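You operate a simulated robot arm through the tools that you are given. There is no shell and no other tool. Be economical: measure what you need, move in short steps, check, and stop when the job is done.

The job below is to be done with a simulated robot arm. You get a single attempt, and the scene is never put back.

Task
Take the orange rubbing block and leave it on top of the grey end cover.

The check looks at the end state, three seconds after you hand in, the way a careful person would. Anything else that was tipped, shoved, dropped, spilled or broken makes it a failure. A push-on lid holds only when it is set on centred and level and pressed home; a screw cap is set on level and turned clockwise until tight.

Robot
A 6-joint arm with a two-finger parallel gripper, fixed in place. Base frame: the origin is at the foot of the arm, x ahead of it, y to its left, z up; the work surface is at about z = 0.88. Lengths are in m, angles in rad, forces in N, time in s.
With the tool pointing down near the work surface it reaches from about 0.26 to 0.66 m from the base axis. Its first joint turns from -1.152 to 1.152 rad. Payload 2.9 kg.
Tool frame: the origin (TCP) lies between the finger pads and is the grasp point; the fingertips stand 0.03 m ahead of it; z points along the fingers, y is the line along which they close. The gripper opens to 0.11 m. The fingers are 0.02 m wide and 0.01 m thick; the gripper's body (0.048 by 0.112 m) begins 0.055 m behind the TCP.
Orientation is that of the tool frame in the base frame, as [roll, pitch, yaw] about the fixed x, y, z axes, in that order (R = Rz(yaw) Ry(pitch) Rx(roll)). With the fingers straight down and closing along the base's y, the tool's x points along the base's -x, its y along +y and its z along -z.

Tools
- The arm moves only by the tool jog_arm. Its argument "motion" is a list that holds one entry, the list of rows, each a list of 6 numbers: the shift along the tool's x, y, z in units of 500 mm (1.0 is 500 mm), then the turn, a rotation vector about the tool's x, y, z in units of 180 degrees (1.0 is 180 degrees). In form: [[[x, y, z, wx, wy, wz], ...]]. A call has 1 to 20 rows; each row is the pose to reach, as a shift and turn from the pose commanded when the call began, along the tool's axes at that moment. "gripper" is the gripper command, from -1 (shut) to 1 (fully open), values between in proportion, set as the call begins (left out, the last holds). A call with a number of a shift or a turn outside -1 to 1 is refused whole. Rows are played at 5 a second. More than 0.05 m and 0.15 rad between two rows, or a gripper value outside its range, and nothing of the call is played. Where a pose cannot be reached the arm comes as near as it can. A force on the tool above 40 N (or 10 N above the force at the start of the call, whichever is more), or a blocked arm, ends the call early, and 0.2 s more pass. The fingers move at their own pace (about 0.108 m/s each) and stop on an object; they squeeze with about 37 N. The grip force told is the motor's: it shows also when the fingers shut on nothing. Time passes only in rows, and 0.2 s behind the last, so rows that repeat a pose let the fingers close. The reply holds the time, the measured pose of the TCP, the force on the tool along the base axes, the opening and the grip force, in the units named above and with some noise, and new pictures: "views" is both (left out), scene, wrist or none.
- Cameras (640 x 400 px; columns grow to the right, rows downward): "scene" is fixed at [0.0552, 0.4146, 1.4036]; the picture's right is [-0.93, -0.38, 0.00], its down [-0.14, 0.35, -0.93] and it looks along [0.35, -0.86, -0.38] (base axes); focal length 370 px, centre (320, 200). "wrist" rides on the gripper at [-0.036, 0, -0.057] in the tool frame; the picture's right is [0.00, -1.00, 0.00], its down [0.97, 0.00, -0.24] and it looks along [0.24, 0.00, 0.97] (tool axes); focal length 218 px, centre (320, 200).
- point_at(camera, pixels): for up to 12 pixels [column, row] of the newest picture of that camera ("zoom" is the newest enlarged one), the place [x, y, z] in the base frame of the surface seen there, good to about 0.002 m. It takes no simulated time.
- zoom(camera, box): a new picture of the part [left, top, right, bottom] of that camera's present view, enlarged. It takes no simulated time.
- job_done(): hands the job in; it is judged then, once.

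Keep the steps short. Do not move on a guess: measure, check each grasp and each placing, and mend mistakes. In all there are 60 turns and 170 pictures (those below and enlarged ones count). Leave the gripper open and the arm clear of the work at the hand-in unless told otherwise, and finish with a single line.

The tools are called after "Request:" as a command line: name --argument value ..., lists and objects as JSON in quotes. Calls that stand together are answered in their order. jog_arm: Moves the arm, as the interface text tells. Its arguments: {"type":"object","properties":{"motion":{"type":"array","items":{"type":"array","items":{"type":"array","items":{"type":"number"}}}},"gripper":{"type":"number"},"views":{"type":"string","enum":["both","scene","wrist","none"]}},"required":["motion"]} The other tools are called the same way: point_at (camera, pixels) gives the place of the surface under pixels of a picture; zoom (camera, box) takes an enlarged picture of a part of a camera's view; job_done () hands the job in.

At the start:

```text
time_s: 0.0
tcp_pos: [0.4144, -0.1386, 1.2241]
ee_rot: [3.14, 0.0, -3.14]
wrist_force: [0.0, -0.7, 0.2]
finger_gap: 0.11
finger_force: 0.1
```

scene: 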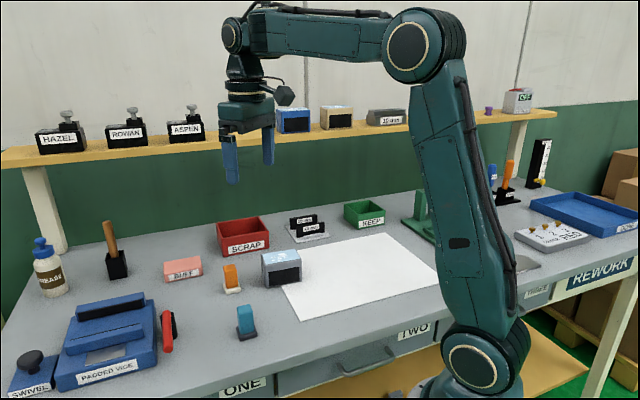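
wrist: 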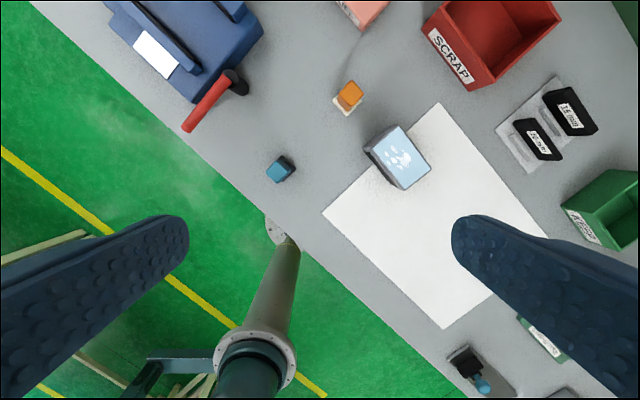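

I see an orange block near scene (231,278) and a grey/blue box at (281,268). I'll enlarge both to identify them.

Request:
zoom --camera "scene" --box '[150, 210, 330, 350]'

Request:
zoom --camera "scene" --box '[400, 130, 640, 290]'

Request:
zoom --camera "wrist" --box '[250, 60, 450, 200]'

Request:
zoom --camera "scene" --box '[210, 70, 450, 250]'

```text
2.86 times, centred on (240, 280) of scene
```

zoom: 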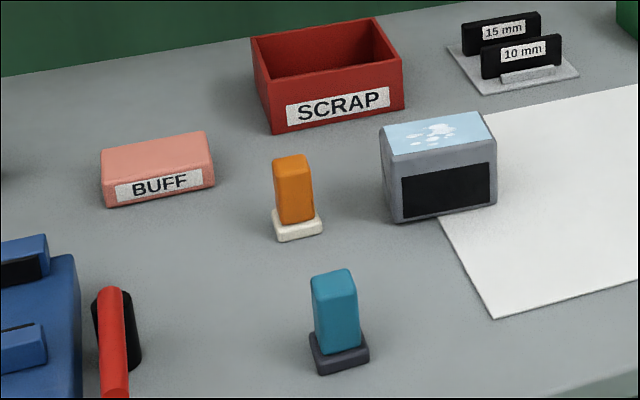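

```text
2.50 times, centred on (520, 210) of scene
```

zoom: 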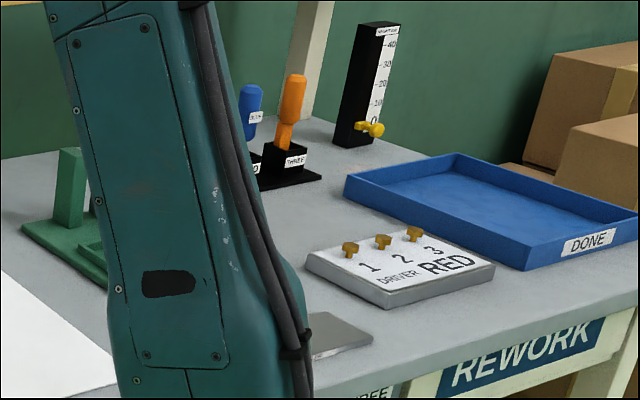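

```text
2.86 times, centred on (350, 130) of wrist
```

zoom: 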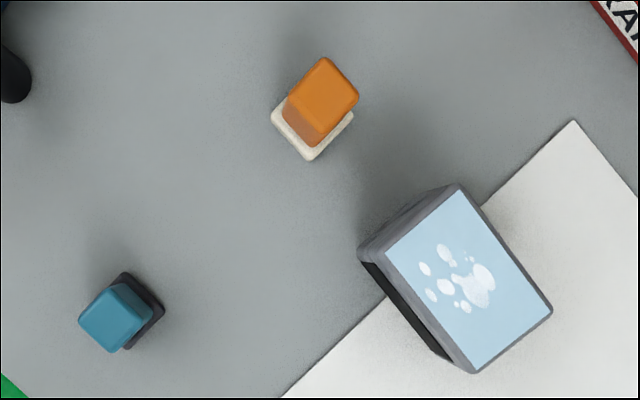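

```text
2.22 times, centred on (330, 160) of scene
```

zoom: 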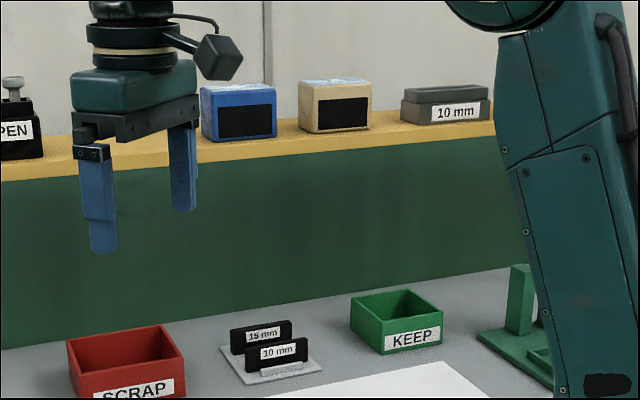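

The grey box with the black panel is the end cover (blue and tan siblings are on the shelf). The orange block has a cream sole. I'll measure both from the wrist zoom, after moving on from this zoom to a fresh one.

Request:
point_at --camera "wrist" --pixels '[[351, 81], [361, 91], [350, 105], [341, 93], [337, 97], [347, 114], [395, 128], [430, 166], [401, 187], [372, 147], [400, 155], [330, 110]]'

Request:
point_at --camera "scene" --pixels '[[231, 266], [231, 280], [233, 291], [282, 254], [262, 258], [288, 250], [281, 274], [281, 284], [290, 230], [296, 120]]'

Request:
zoom --camera "scene" --box '[205, 235, 315, 305]'

```text
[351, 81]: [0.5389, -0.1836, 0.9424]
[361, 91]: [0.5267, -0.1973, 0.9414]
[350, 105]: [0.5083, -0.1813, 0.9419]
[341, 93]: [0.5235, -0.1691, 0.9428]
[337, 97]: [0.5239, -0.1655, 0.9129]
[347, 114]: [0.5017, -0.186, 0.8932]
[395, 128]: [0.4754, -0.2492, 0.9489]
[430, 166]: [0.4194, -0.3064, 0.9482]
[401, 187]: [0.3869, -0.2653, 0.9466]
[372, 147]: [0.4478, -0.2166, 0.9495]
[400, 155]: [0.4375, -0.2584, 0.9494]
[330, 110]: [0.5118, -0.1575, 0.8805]
```

```text
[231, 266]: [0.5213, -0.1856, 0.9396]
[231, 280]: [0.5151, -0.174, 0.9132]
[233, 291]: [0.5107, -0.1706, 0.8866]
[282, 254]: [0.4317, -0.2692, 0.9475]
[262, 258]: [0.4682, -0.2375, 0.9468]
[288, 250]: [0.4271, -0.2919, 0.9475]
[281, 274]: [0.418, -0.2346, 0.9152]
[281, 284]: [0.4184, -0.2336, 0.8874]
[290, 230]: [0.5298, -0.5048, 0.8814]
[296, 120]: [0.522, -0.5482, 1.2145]
```

```text
5.71 times, centred on (260, 270) of scene
```

zoom: 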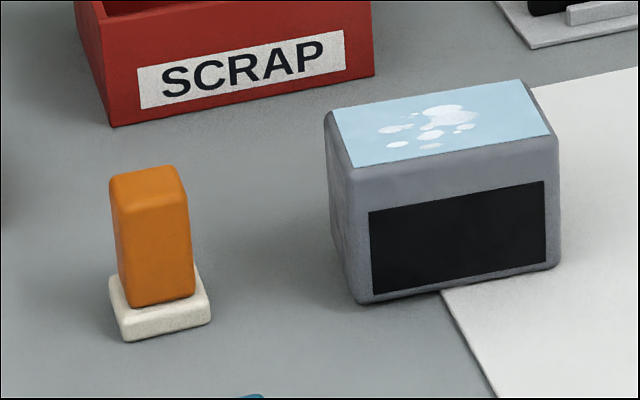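

The cover top is flat at z≈0.948, centred near (0.432,-0.259), with its long axis at about 45°. The orange body is centred near (0.523,-0.183) with its top at 0.942 and its thin axis at about 48°. Next I move above the block, turn the fingers to close along 48° and partly close the gripper so it clears the cover.

Request:
jog_arm --motion '[[[-0.036, -0.015, 0.058, 0, 0, 0.039], [-0.073, -0.03, 0.116, 0, 0, 0.078], [-0.109, -0.0445, 0.174, 0, 0, 0.117], [-0.145, -0.059, 0.232, 0, 0, 0.155], [-0.182, -0.074, 0.29, 0, 0, 0.194], [-0.218, -0.089, 0.348, 0, 0, 0.233], [-0.218, -0.089, 0.348, 0, 0, 0.233]]]' --gripper 0.09

```text
time_s: 1.6
tcp_pos: [0.5232, -0.1817, 1.0506]
ee_rot: [3.141, -0.001, 2.409]
wrist_force: [-0.6, -0.2, 0.0]
finger_gap: 0.06
finger_force: 0.0
```

scene: 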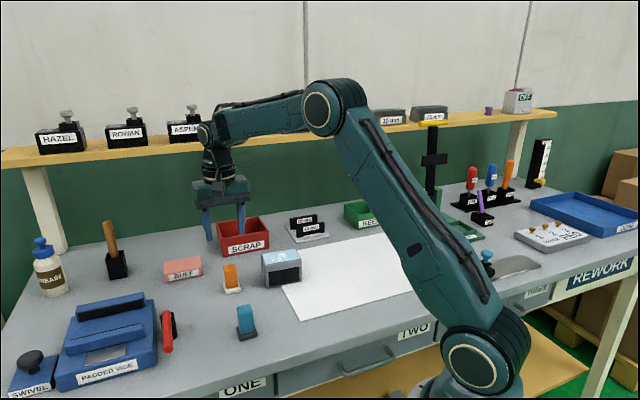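
wrist: 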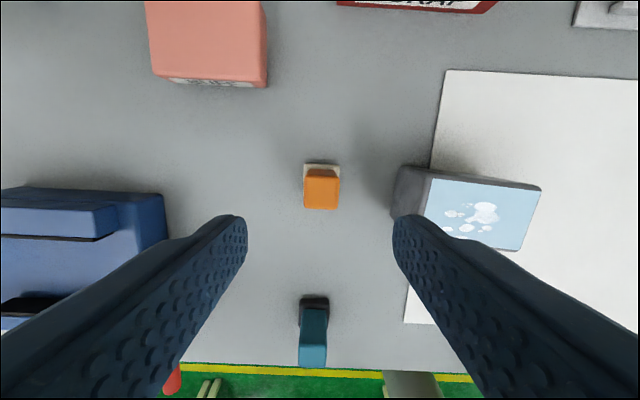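

The block appears at wrist (321,189), nicely square to the fingers. I'll zoom in and measure its corners for centring.

Request:
zoom --camera "wrist" --box '[280, 150, 360, 220]'

Request:
point_at --camera "wrist" --pixels '[[307, 181], [336, 181], [308, 206], [335, 206], [321, 193], [321, 172], [321, 165], [431, 179], [538, 190], [519, 249], [426, 217]]'

```text
5.71 times, centred on (320, 185) of wrist
```

zoom: 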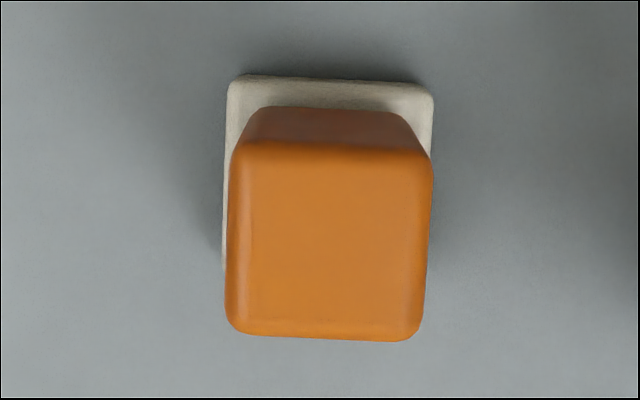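

```text
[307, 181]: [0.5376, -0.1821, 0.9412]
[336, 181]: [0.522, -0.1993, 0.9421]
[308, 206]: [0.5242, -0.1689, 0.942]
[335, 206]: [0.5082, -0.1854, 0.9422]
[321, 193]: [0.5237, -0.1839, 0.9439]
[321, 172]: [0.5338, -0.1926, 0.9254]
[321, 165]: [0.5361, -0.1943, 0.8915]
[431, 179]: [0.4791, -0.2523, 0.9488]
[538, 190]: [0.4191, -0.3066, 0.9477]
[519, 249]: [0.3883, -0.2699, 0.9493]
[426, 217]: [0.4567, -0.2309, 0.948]
```

The block centre is (0.523,-0.184), and it's rotated a further ~2.5° clockwise. I correct both while descending to TCP z≈0.933, so the fingertips stay on the orange body above the cream sole.

Request:
jog_arm --motion '[[[-0.0027, -0.003, 0.06, 0, 0, 0.014], [-0.0027, -0.003, 0.12, 0, 0, 0.014], [-0.0027, -0.003, 0.18, 0, 0, 0.014], [-0.0027, -0.003, 0.215, 0, 0, 0.014], [-0.0027, -0.003, 0.235, 0, 0, 0.014], [-0.0027, -0.003, 0.235, 0, 0, 0.014]]]'

```text
time_s: 3.0
tcp_pos: [0.5238, -0.185, 0.9328]
ee_rot: [3.142, 0.001, 2.365]
wrist_force: [0.0, 0.6, -0.6]
finger_gap: 0.0596
finger_force: 0.0
```

scene: 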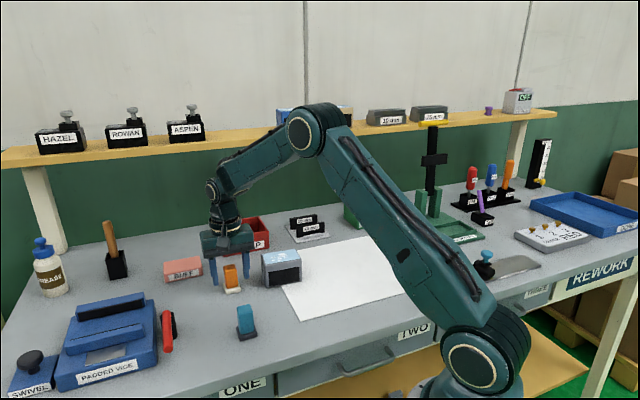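
wrist: 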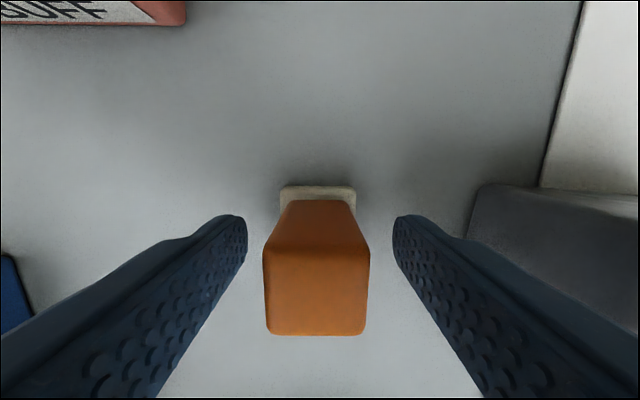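

The block is centred between the fingers with nothing touching. I close now and wait.

Request:
jog_arm --motion '[[[0, 0, 0, 0, 0, 0], [0, 0, 0, 0, 0, 0], [0, 0, 0, 0, 0, 0], [0, 0, 0, 0, 0, 0]]]' --gripper -1 --views "wrist"

```text
time_s: 4.0
tcp_pos: [0.5235, -0.1844, 0.9317]
ee_rot: [3.141, 0.002, 2.365]
wrist_force: [-0.8, 0.1, 0.0]
finger_gap: 0.0274
finger_force: 36.8
```

wrist: 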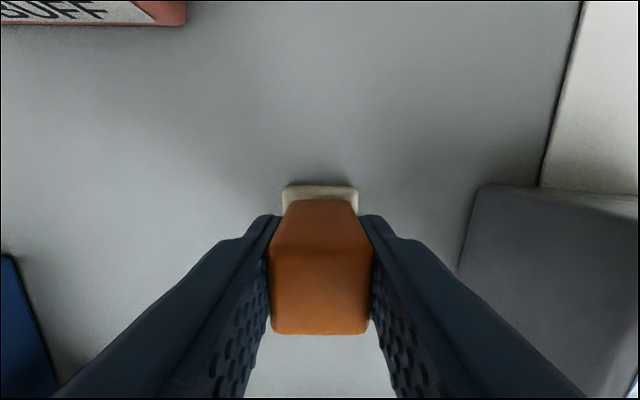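

Gripped at 0.027 m gap with 37 N. I lift 0.12 m straight up and check whether the sole comes with it.

Request:
jog_arm --motion '[[[0, 0, -0.03, 0, 0, 0], [0, 0, -0.09, 0, 0, 0], [0, 0, -0.16, 0, 0, 0], [0, 0, -0.22, 0, 0, 0], [0, 0, -0.24, 0, 0, 0], [0, 0, -0.24, 0, 0, 0]]]'

Request:
zoom --camera "scene" --box '[180, 190, 320, 310]'

```text
time_s: 5.4
tcp_pos: [0.5233, -0.1856, 1.0535]
ee_rot: [-3.141, 0.001, 2.365]
wrist_force: [0.0, 0.3, -0.2]
finger_gap: 0.0271
finger_force: 37.1
```

scene: 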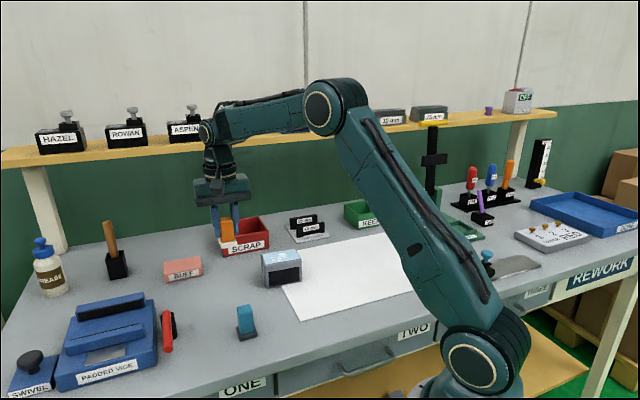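
wrist: 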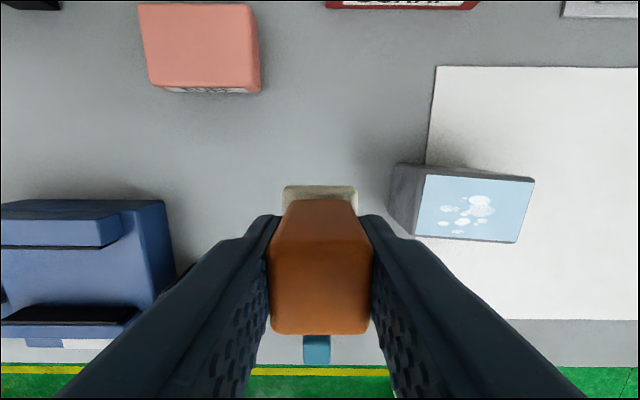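

```text
3.33 times, centred on (250, 250) of scene
```

zoom: 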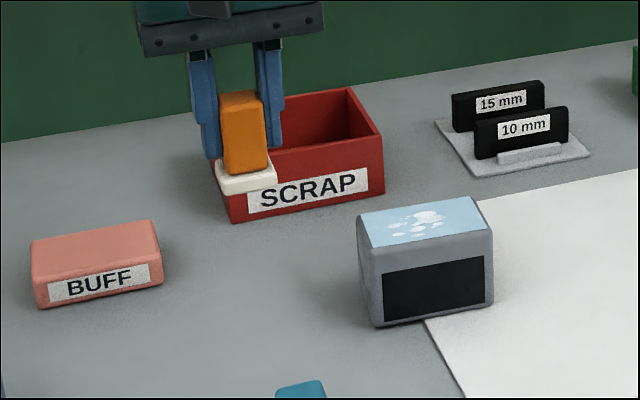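

The sole is attached and the block hangs upright. I measure the cover's top corners in the new wrist view.

Request:
point_at --camera "wrist" --pixels '[[427, 177], [531, 183], [516, 241], [417, 233], [472, 209], [320, 190]]'

Request:
point_at --camera "zoom" --pixels '[[362, 216], [476, 200], [490, 228], [375, 245], [430, 220], [247, 190]]'

```text
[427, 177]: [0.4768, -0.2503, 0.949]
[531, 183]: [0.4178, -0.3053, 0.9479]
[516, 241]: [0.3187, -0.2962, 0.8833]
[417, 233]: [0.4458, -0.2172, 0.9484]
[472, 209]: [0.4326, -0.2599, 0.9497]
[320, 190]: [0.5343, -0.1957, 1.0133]
```

```text
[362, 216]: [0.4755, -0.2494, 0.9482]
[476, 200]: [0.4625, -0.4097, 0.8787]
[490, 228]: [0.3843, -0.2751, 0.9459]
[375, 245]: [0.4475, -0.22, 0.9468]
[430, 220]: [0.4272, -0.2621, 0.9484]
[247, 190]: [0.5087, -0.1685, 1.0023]
```

The cover top centre is (0.432,-0.260) at z 0.948, and the sole's bottom is now ~0.05 above it. I shift horizontally over the centre first.

Request:
jog_arm --motion '[[[0.005, -0.047, 0, 0, 0, 0], [0.01, -0.11, 0, 0, 0, 0], [0.018, -0.175, 0, 0, 0, 0], [0.0235, -0.22, 0, 0, 0, 0], [0.0253, -0.2353, 0, 0, 0, 0], [0.0253, -0.2353, 0, 0, 0, 0]]]'

Request:
zoom --camera "scene" --box '[220, 190, 340, 300]'

```text
time_s: 6.8
tcp_pos: [0.4304, -0.2604, 1.0527]
ee_rot: [3.14, 0.0, 2.365]
wrist_force: [0.1, 0.4, -0.2]
finger_gap: 0.0271
finger_force: 36.6
```

scene: 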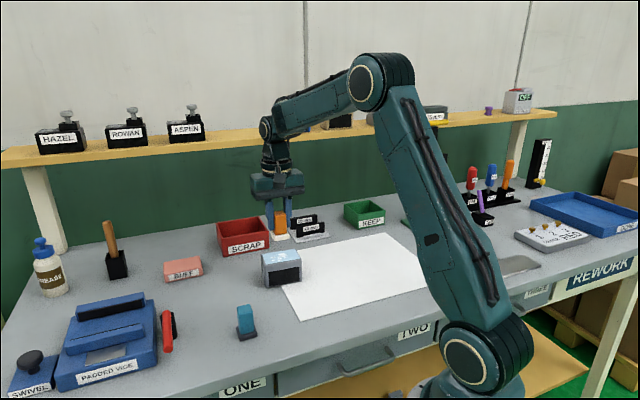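
wrist: 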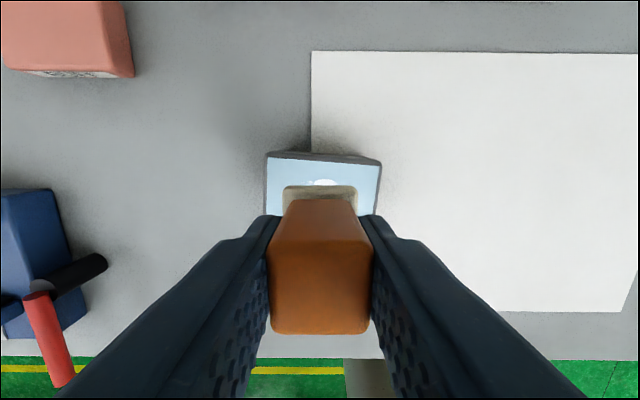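

```text
3.64 times, centred on (280, 245) of scene
```

zoom: 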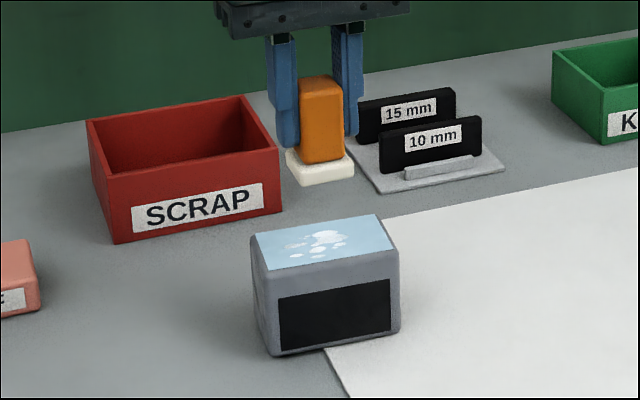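

The block hangs over the cover's centre. I lower to about 6 mm above the expected contact (TCP≈1.000) and look.

Request:
jog_arm --motion '[[[0, 0, 0.03, 0, 0, 0], [0, 0, 0.06, 0, 0, 0], [0, 0, 0.08, 0, 0, 0], [0, 0, 0.092, 0, 0, 0], [0, 0, 0.092, 0, 0, 0]]]'

Request:
zoom --camera "scene" --box '[230, 200, 330, 300]'

```text
time_s: 8.0
tcp_pos: [0.4309, -0.2597, 1.0061]
ee_rot: [3.141, 0.0, 2.364]
wrist_force: [0.0, -0.3, -0.2]
finger_gap: 0.0271
finger_force: 36.5
```

scene: 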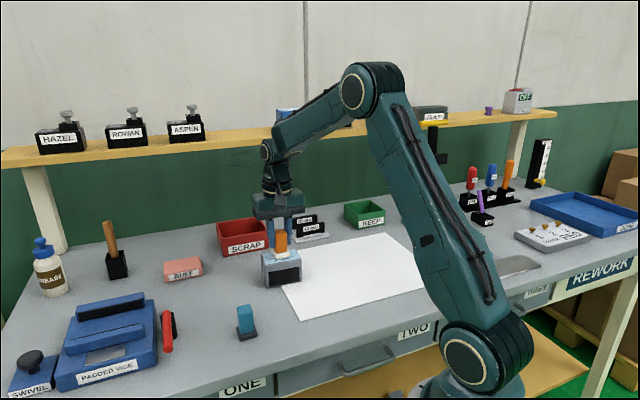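
wrist: 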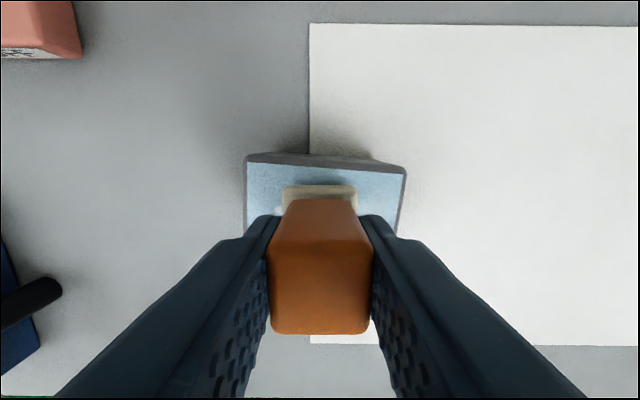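

```text
4.00 times, centred on (280, 250) of scene
```

zoom: 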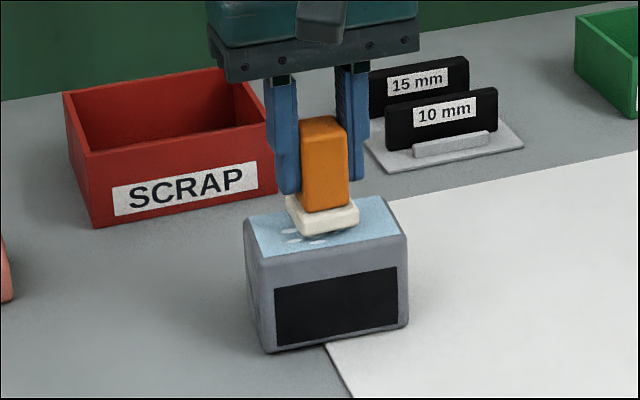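

Centred and level, just above the top. I lower in ~1 mm steps to about the contact height.

Request:
jog_arm --motion '[[[0, 0, 0.003, 0, 0, 0], [0, 0, 0.006, 0, 0, 0], [0, 0, 0.008, 0, 0, 0], [0, 0, 0.01, 0, 0, 0], [0, 0, 0.01, 0, 0, 0]]]'

Request:
zoom --camera "scene" --box '[250, 220, 310, 290]'

```text
time_s: 9.2
tcp_pos: [0.4322, -0.2603, 1.0019]
ee_rot: [3.141, 0.0, 2.363]
wrist_force: [0.4, 0.4, -0.6]
finger_gap: 0.0273
finger_force: 37.3
```

scene: 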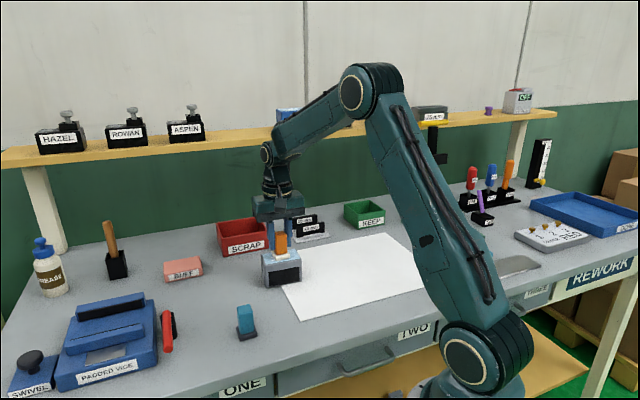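
wrist: 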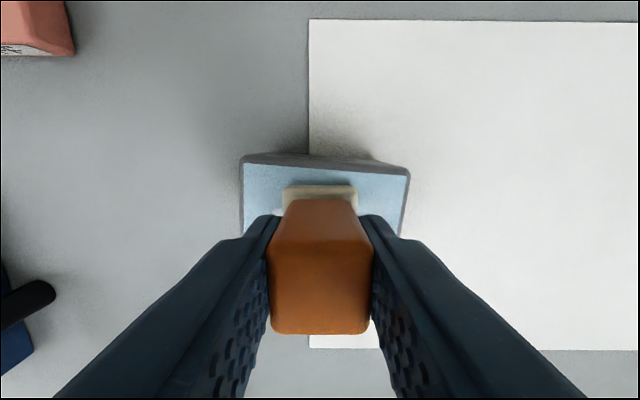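

```text
5.71 times, centred on (280, 255) of scene
```

zoom: 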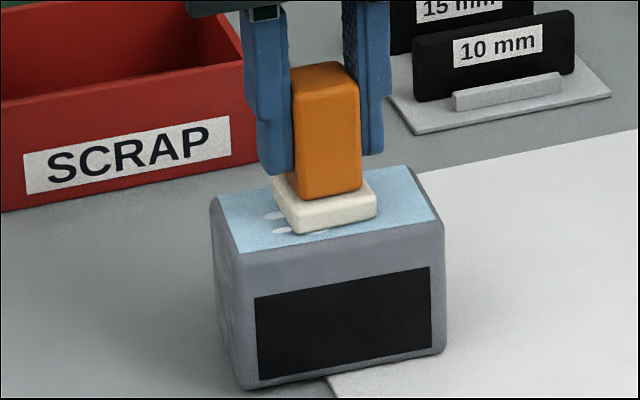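

There's no contact force yet and the gap is ~1–2 mm. I lower another 1 mm and read the force.

Request:
jog_arm --motion '[[[0, 0, 0.001, 0, 0, 0], [0, 0, 0.002, 0, 0, 0], [0, 0, 0.002, 0, 0, 0]]]' --views "none"

```text
time_s: 10.0
tcp_pos: [0.4309, -0.2608, 0.9996]
ee_rot: [-3.14, 0.0, 2.365]
wrist_force: [0.5, 0.3, 1.3]
finger_gap: 0.0271
finger_force: 36.7
```

A vertical force of 1.3 N may be the first touch, so I go another 0.5 mm to confirm.

Request:
jog_arm --motion '[[[0, 0, 0.001, 0, 0, 0], [0, 0, 0.001, 0, 0, 0]]]' --views "none"

```text
time_s: 10.6
tcp_pos: [0.4324, -0.2605, 0.9995]
ee_rot: [3.141, 0.001, 2.366]
wrist_force: [0.2, -0.6, 6.1]
finger_gap: 0.027
finger_force: 37.0
```

The force is now 6 N, so it's seated. I open the fingers to 0.06 m in place.

Request:
jog_arm --motion '[[[0, 0, 0, 0, 0, 0], [0, 0, 0, 0, 0, 0], [0, 0, 0, 0, 0, 0]]]' --gripper 0.09

```text
time_s: 11.4
tcp_pos: [0.4326, -0.2602, 0.9993]
ee_rot: [3.14, 0.0, 2.365]
wrist_force: [0.9, 0.5, 1.0]
finger_gap: 0.06
finger_force: 0.1
```

scene: 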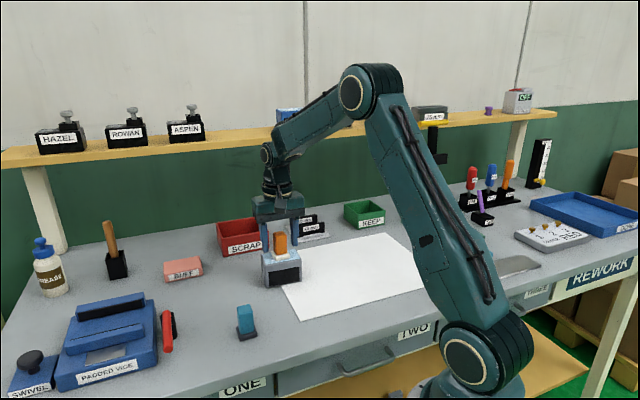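
wrist: 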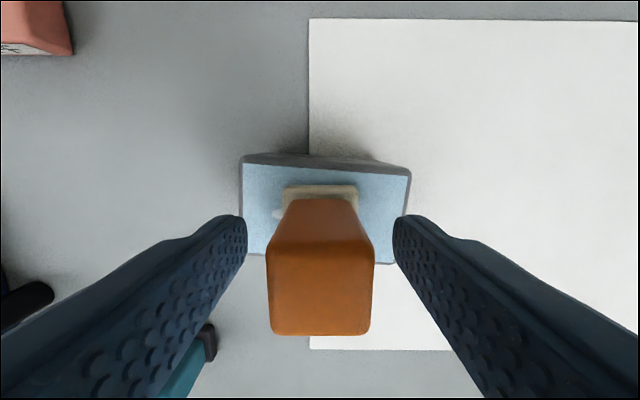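

The block stands free between the fingers. I retreat straight up 0.18 m.

Request:
jog_arm --motion '[[[0, 0, -0.03, 0, 0, 0], [0, 0, -0.09, 0, 0, 0], [0, 0, -0.16, 0, 0, 0], [0, 0, -0.23, 0, 0, 0], [0, 0, -0.3, 0, 0, 0], [0, 0, -0.36, 0, 0, 0], [0, 0, -0.36, 0, 0, 0]]]'

Request:
zoom --camera "scene" --box '[230, 210, 330, 300]'

```text
time_s: 13.0
tcp_pos: [0.4314, -0.2605, 1.1808]
ee_rot: [-3.14, 0.0, 2.364]
wrist_force: [0.0, 0.5, 0.0]
finger_gap: 0.0601
finger_force: 0.1
```

scene: 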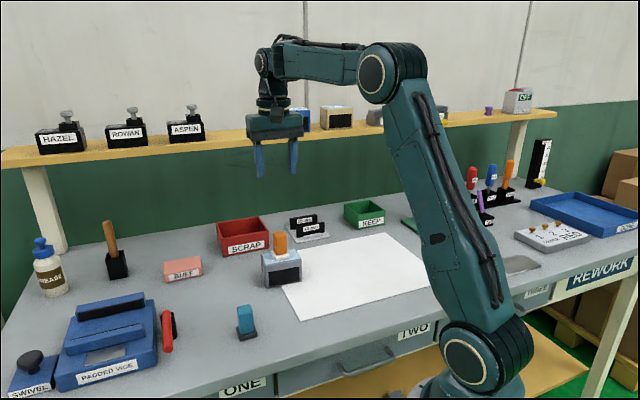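
wrist: 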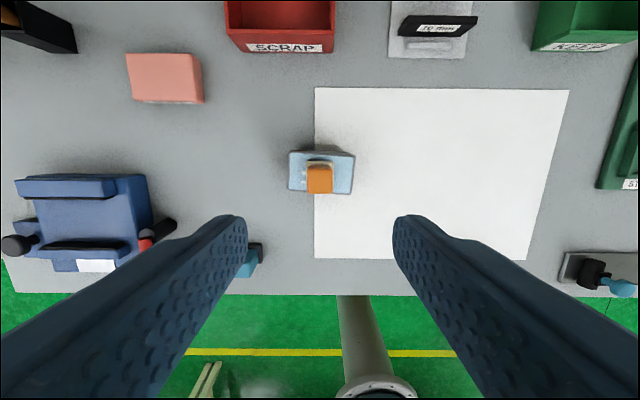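

```text
4.44 times, centred on (280, 255) of scene
```

zoom: 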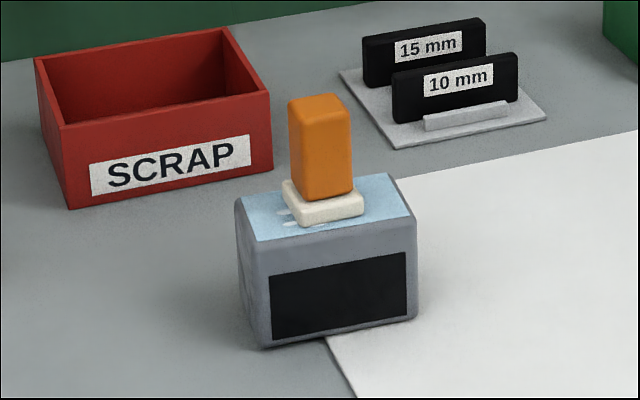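

The block stands upright in the centre of the grey cover, nothing else has moved, and the arm is well clear. I open the gripper fully in free air before handing in.

Request:
jog_arm --motion '[[[0, 0, 0, 0, 0, 0], [0, 0, 0, 0, 0, 0]]]' --gripper 1 --views "none"

```text
time_s: 13.6
tcp_pos: [0.4322, -0.2606, 1.1796]
ee_rot: [3.14, 0.001, 2.365]
wrist_force: [0.8, 0.3, 0.2]
finger_gap: 0.11
finger_force: 0.1
```

The gripper is open to 0.11 m and clear of the work, so I hand in.

Request:
job_done

```text
The job is handed in.
```

The orange rubbing block is standing upright, sole down, in the centre of the grey end cover; the gripper is open and the arm is clear.
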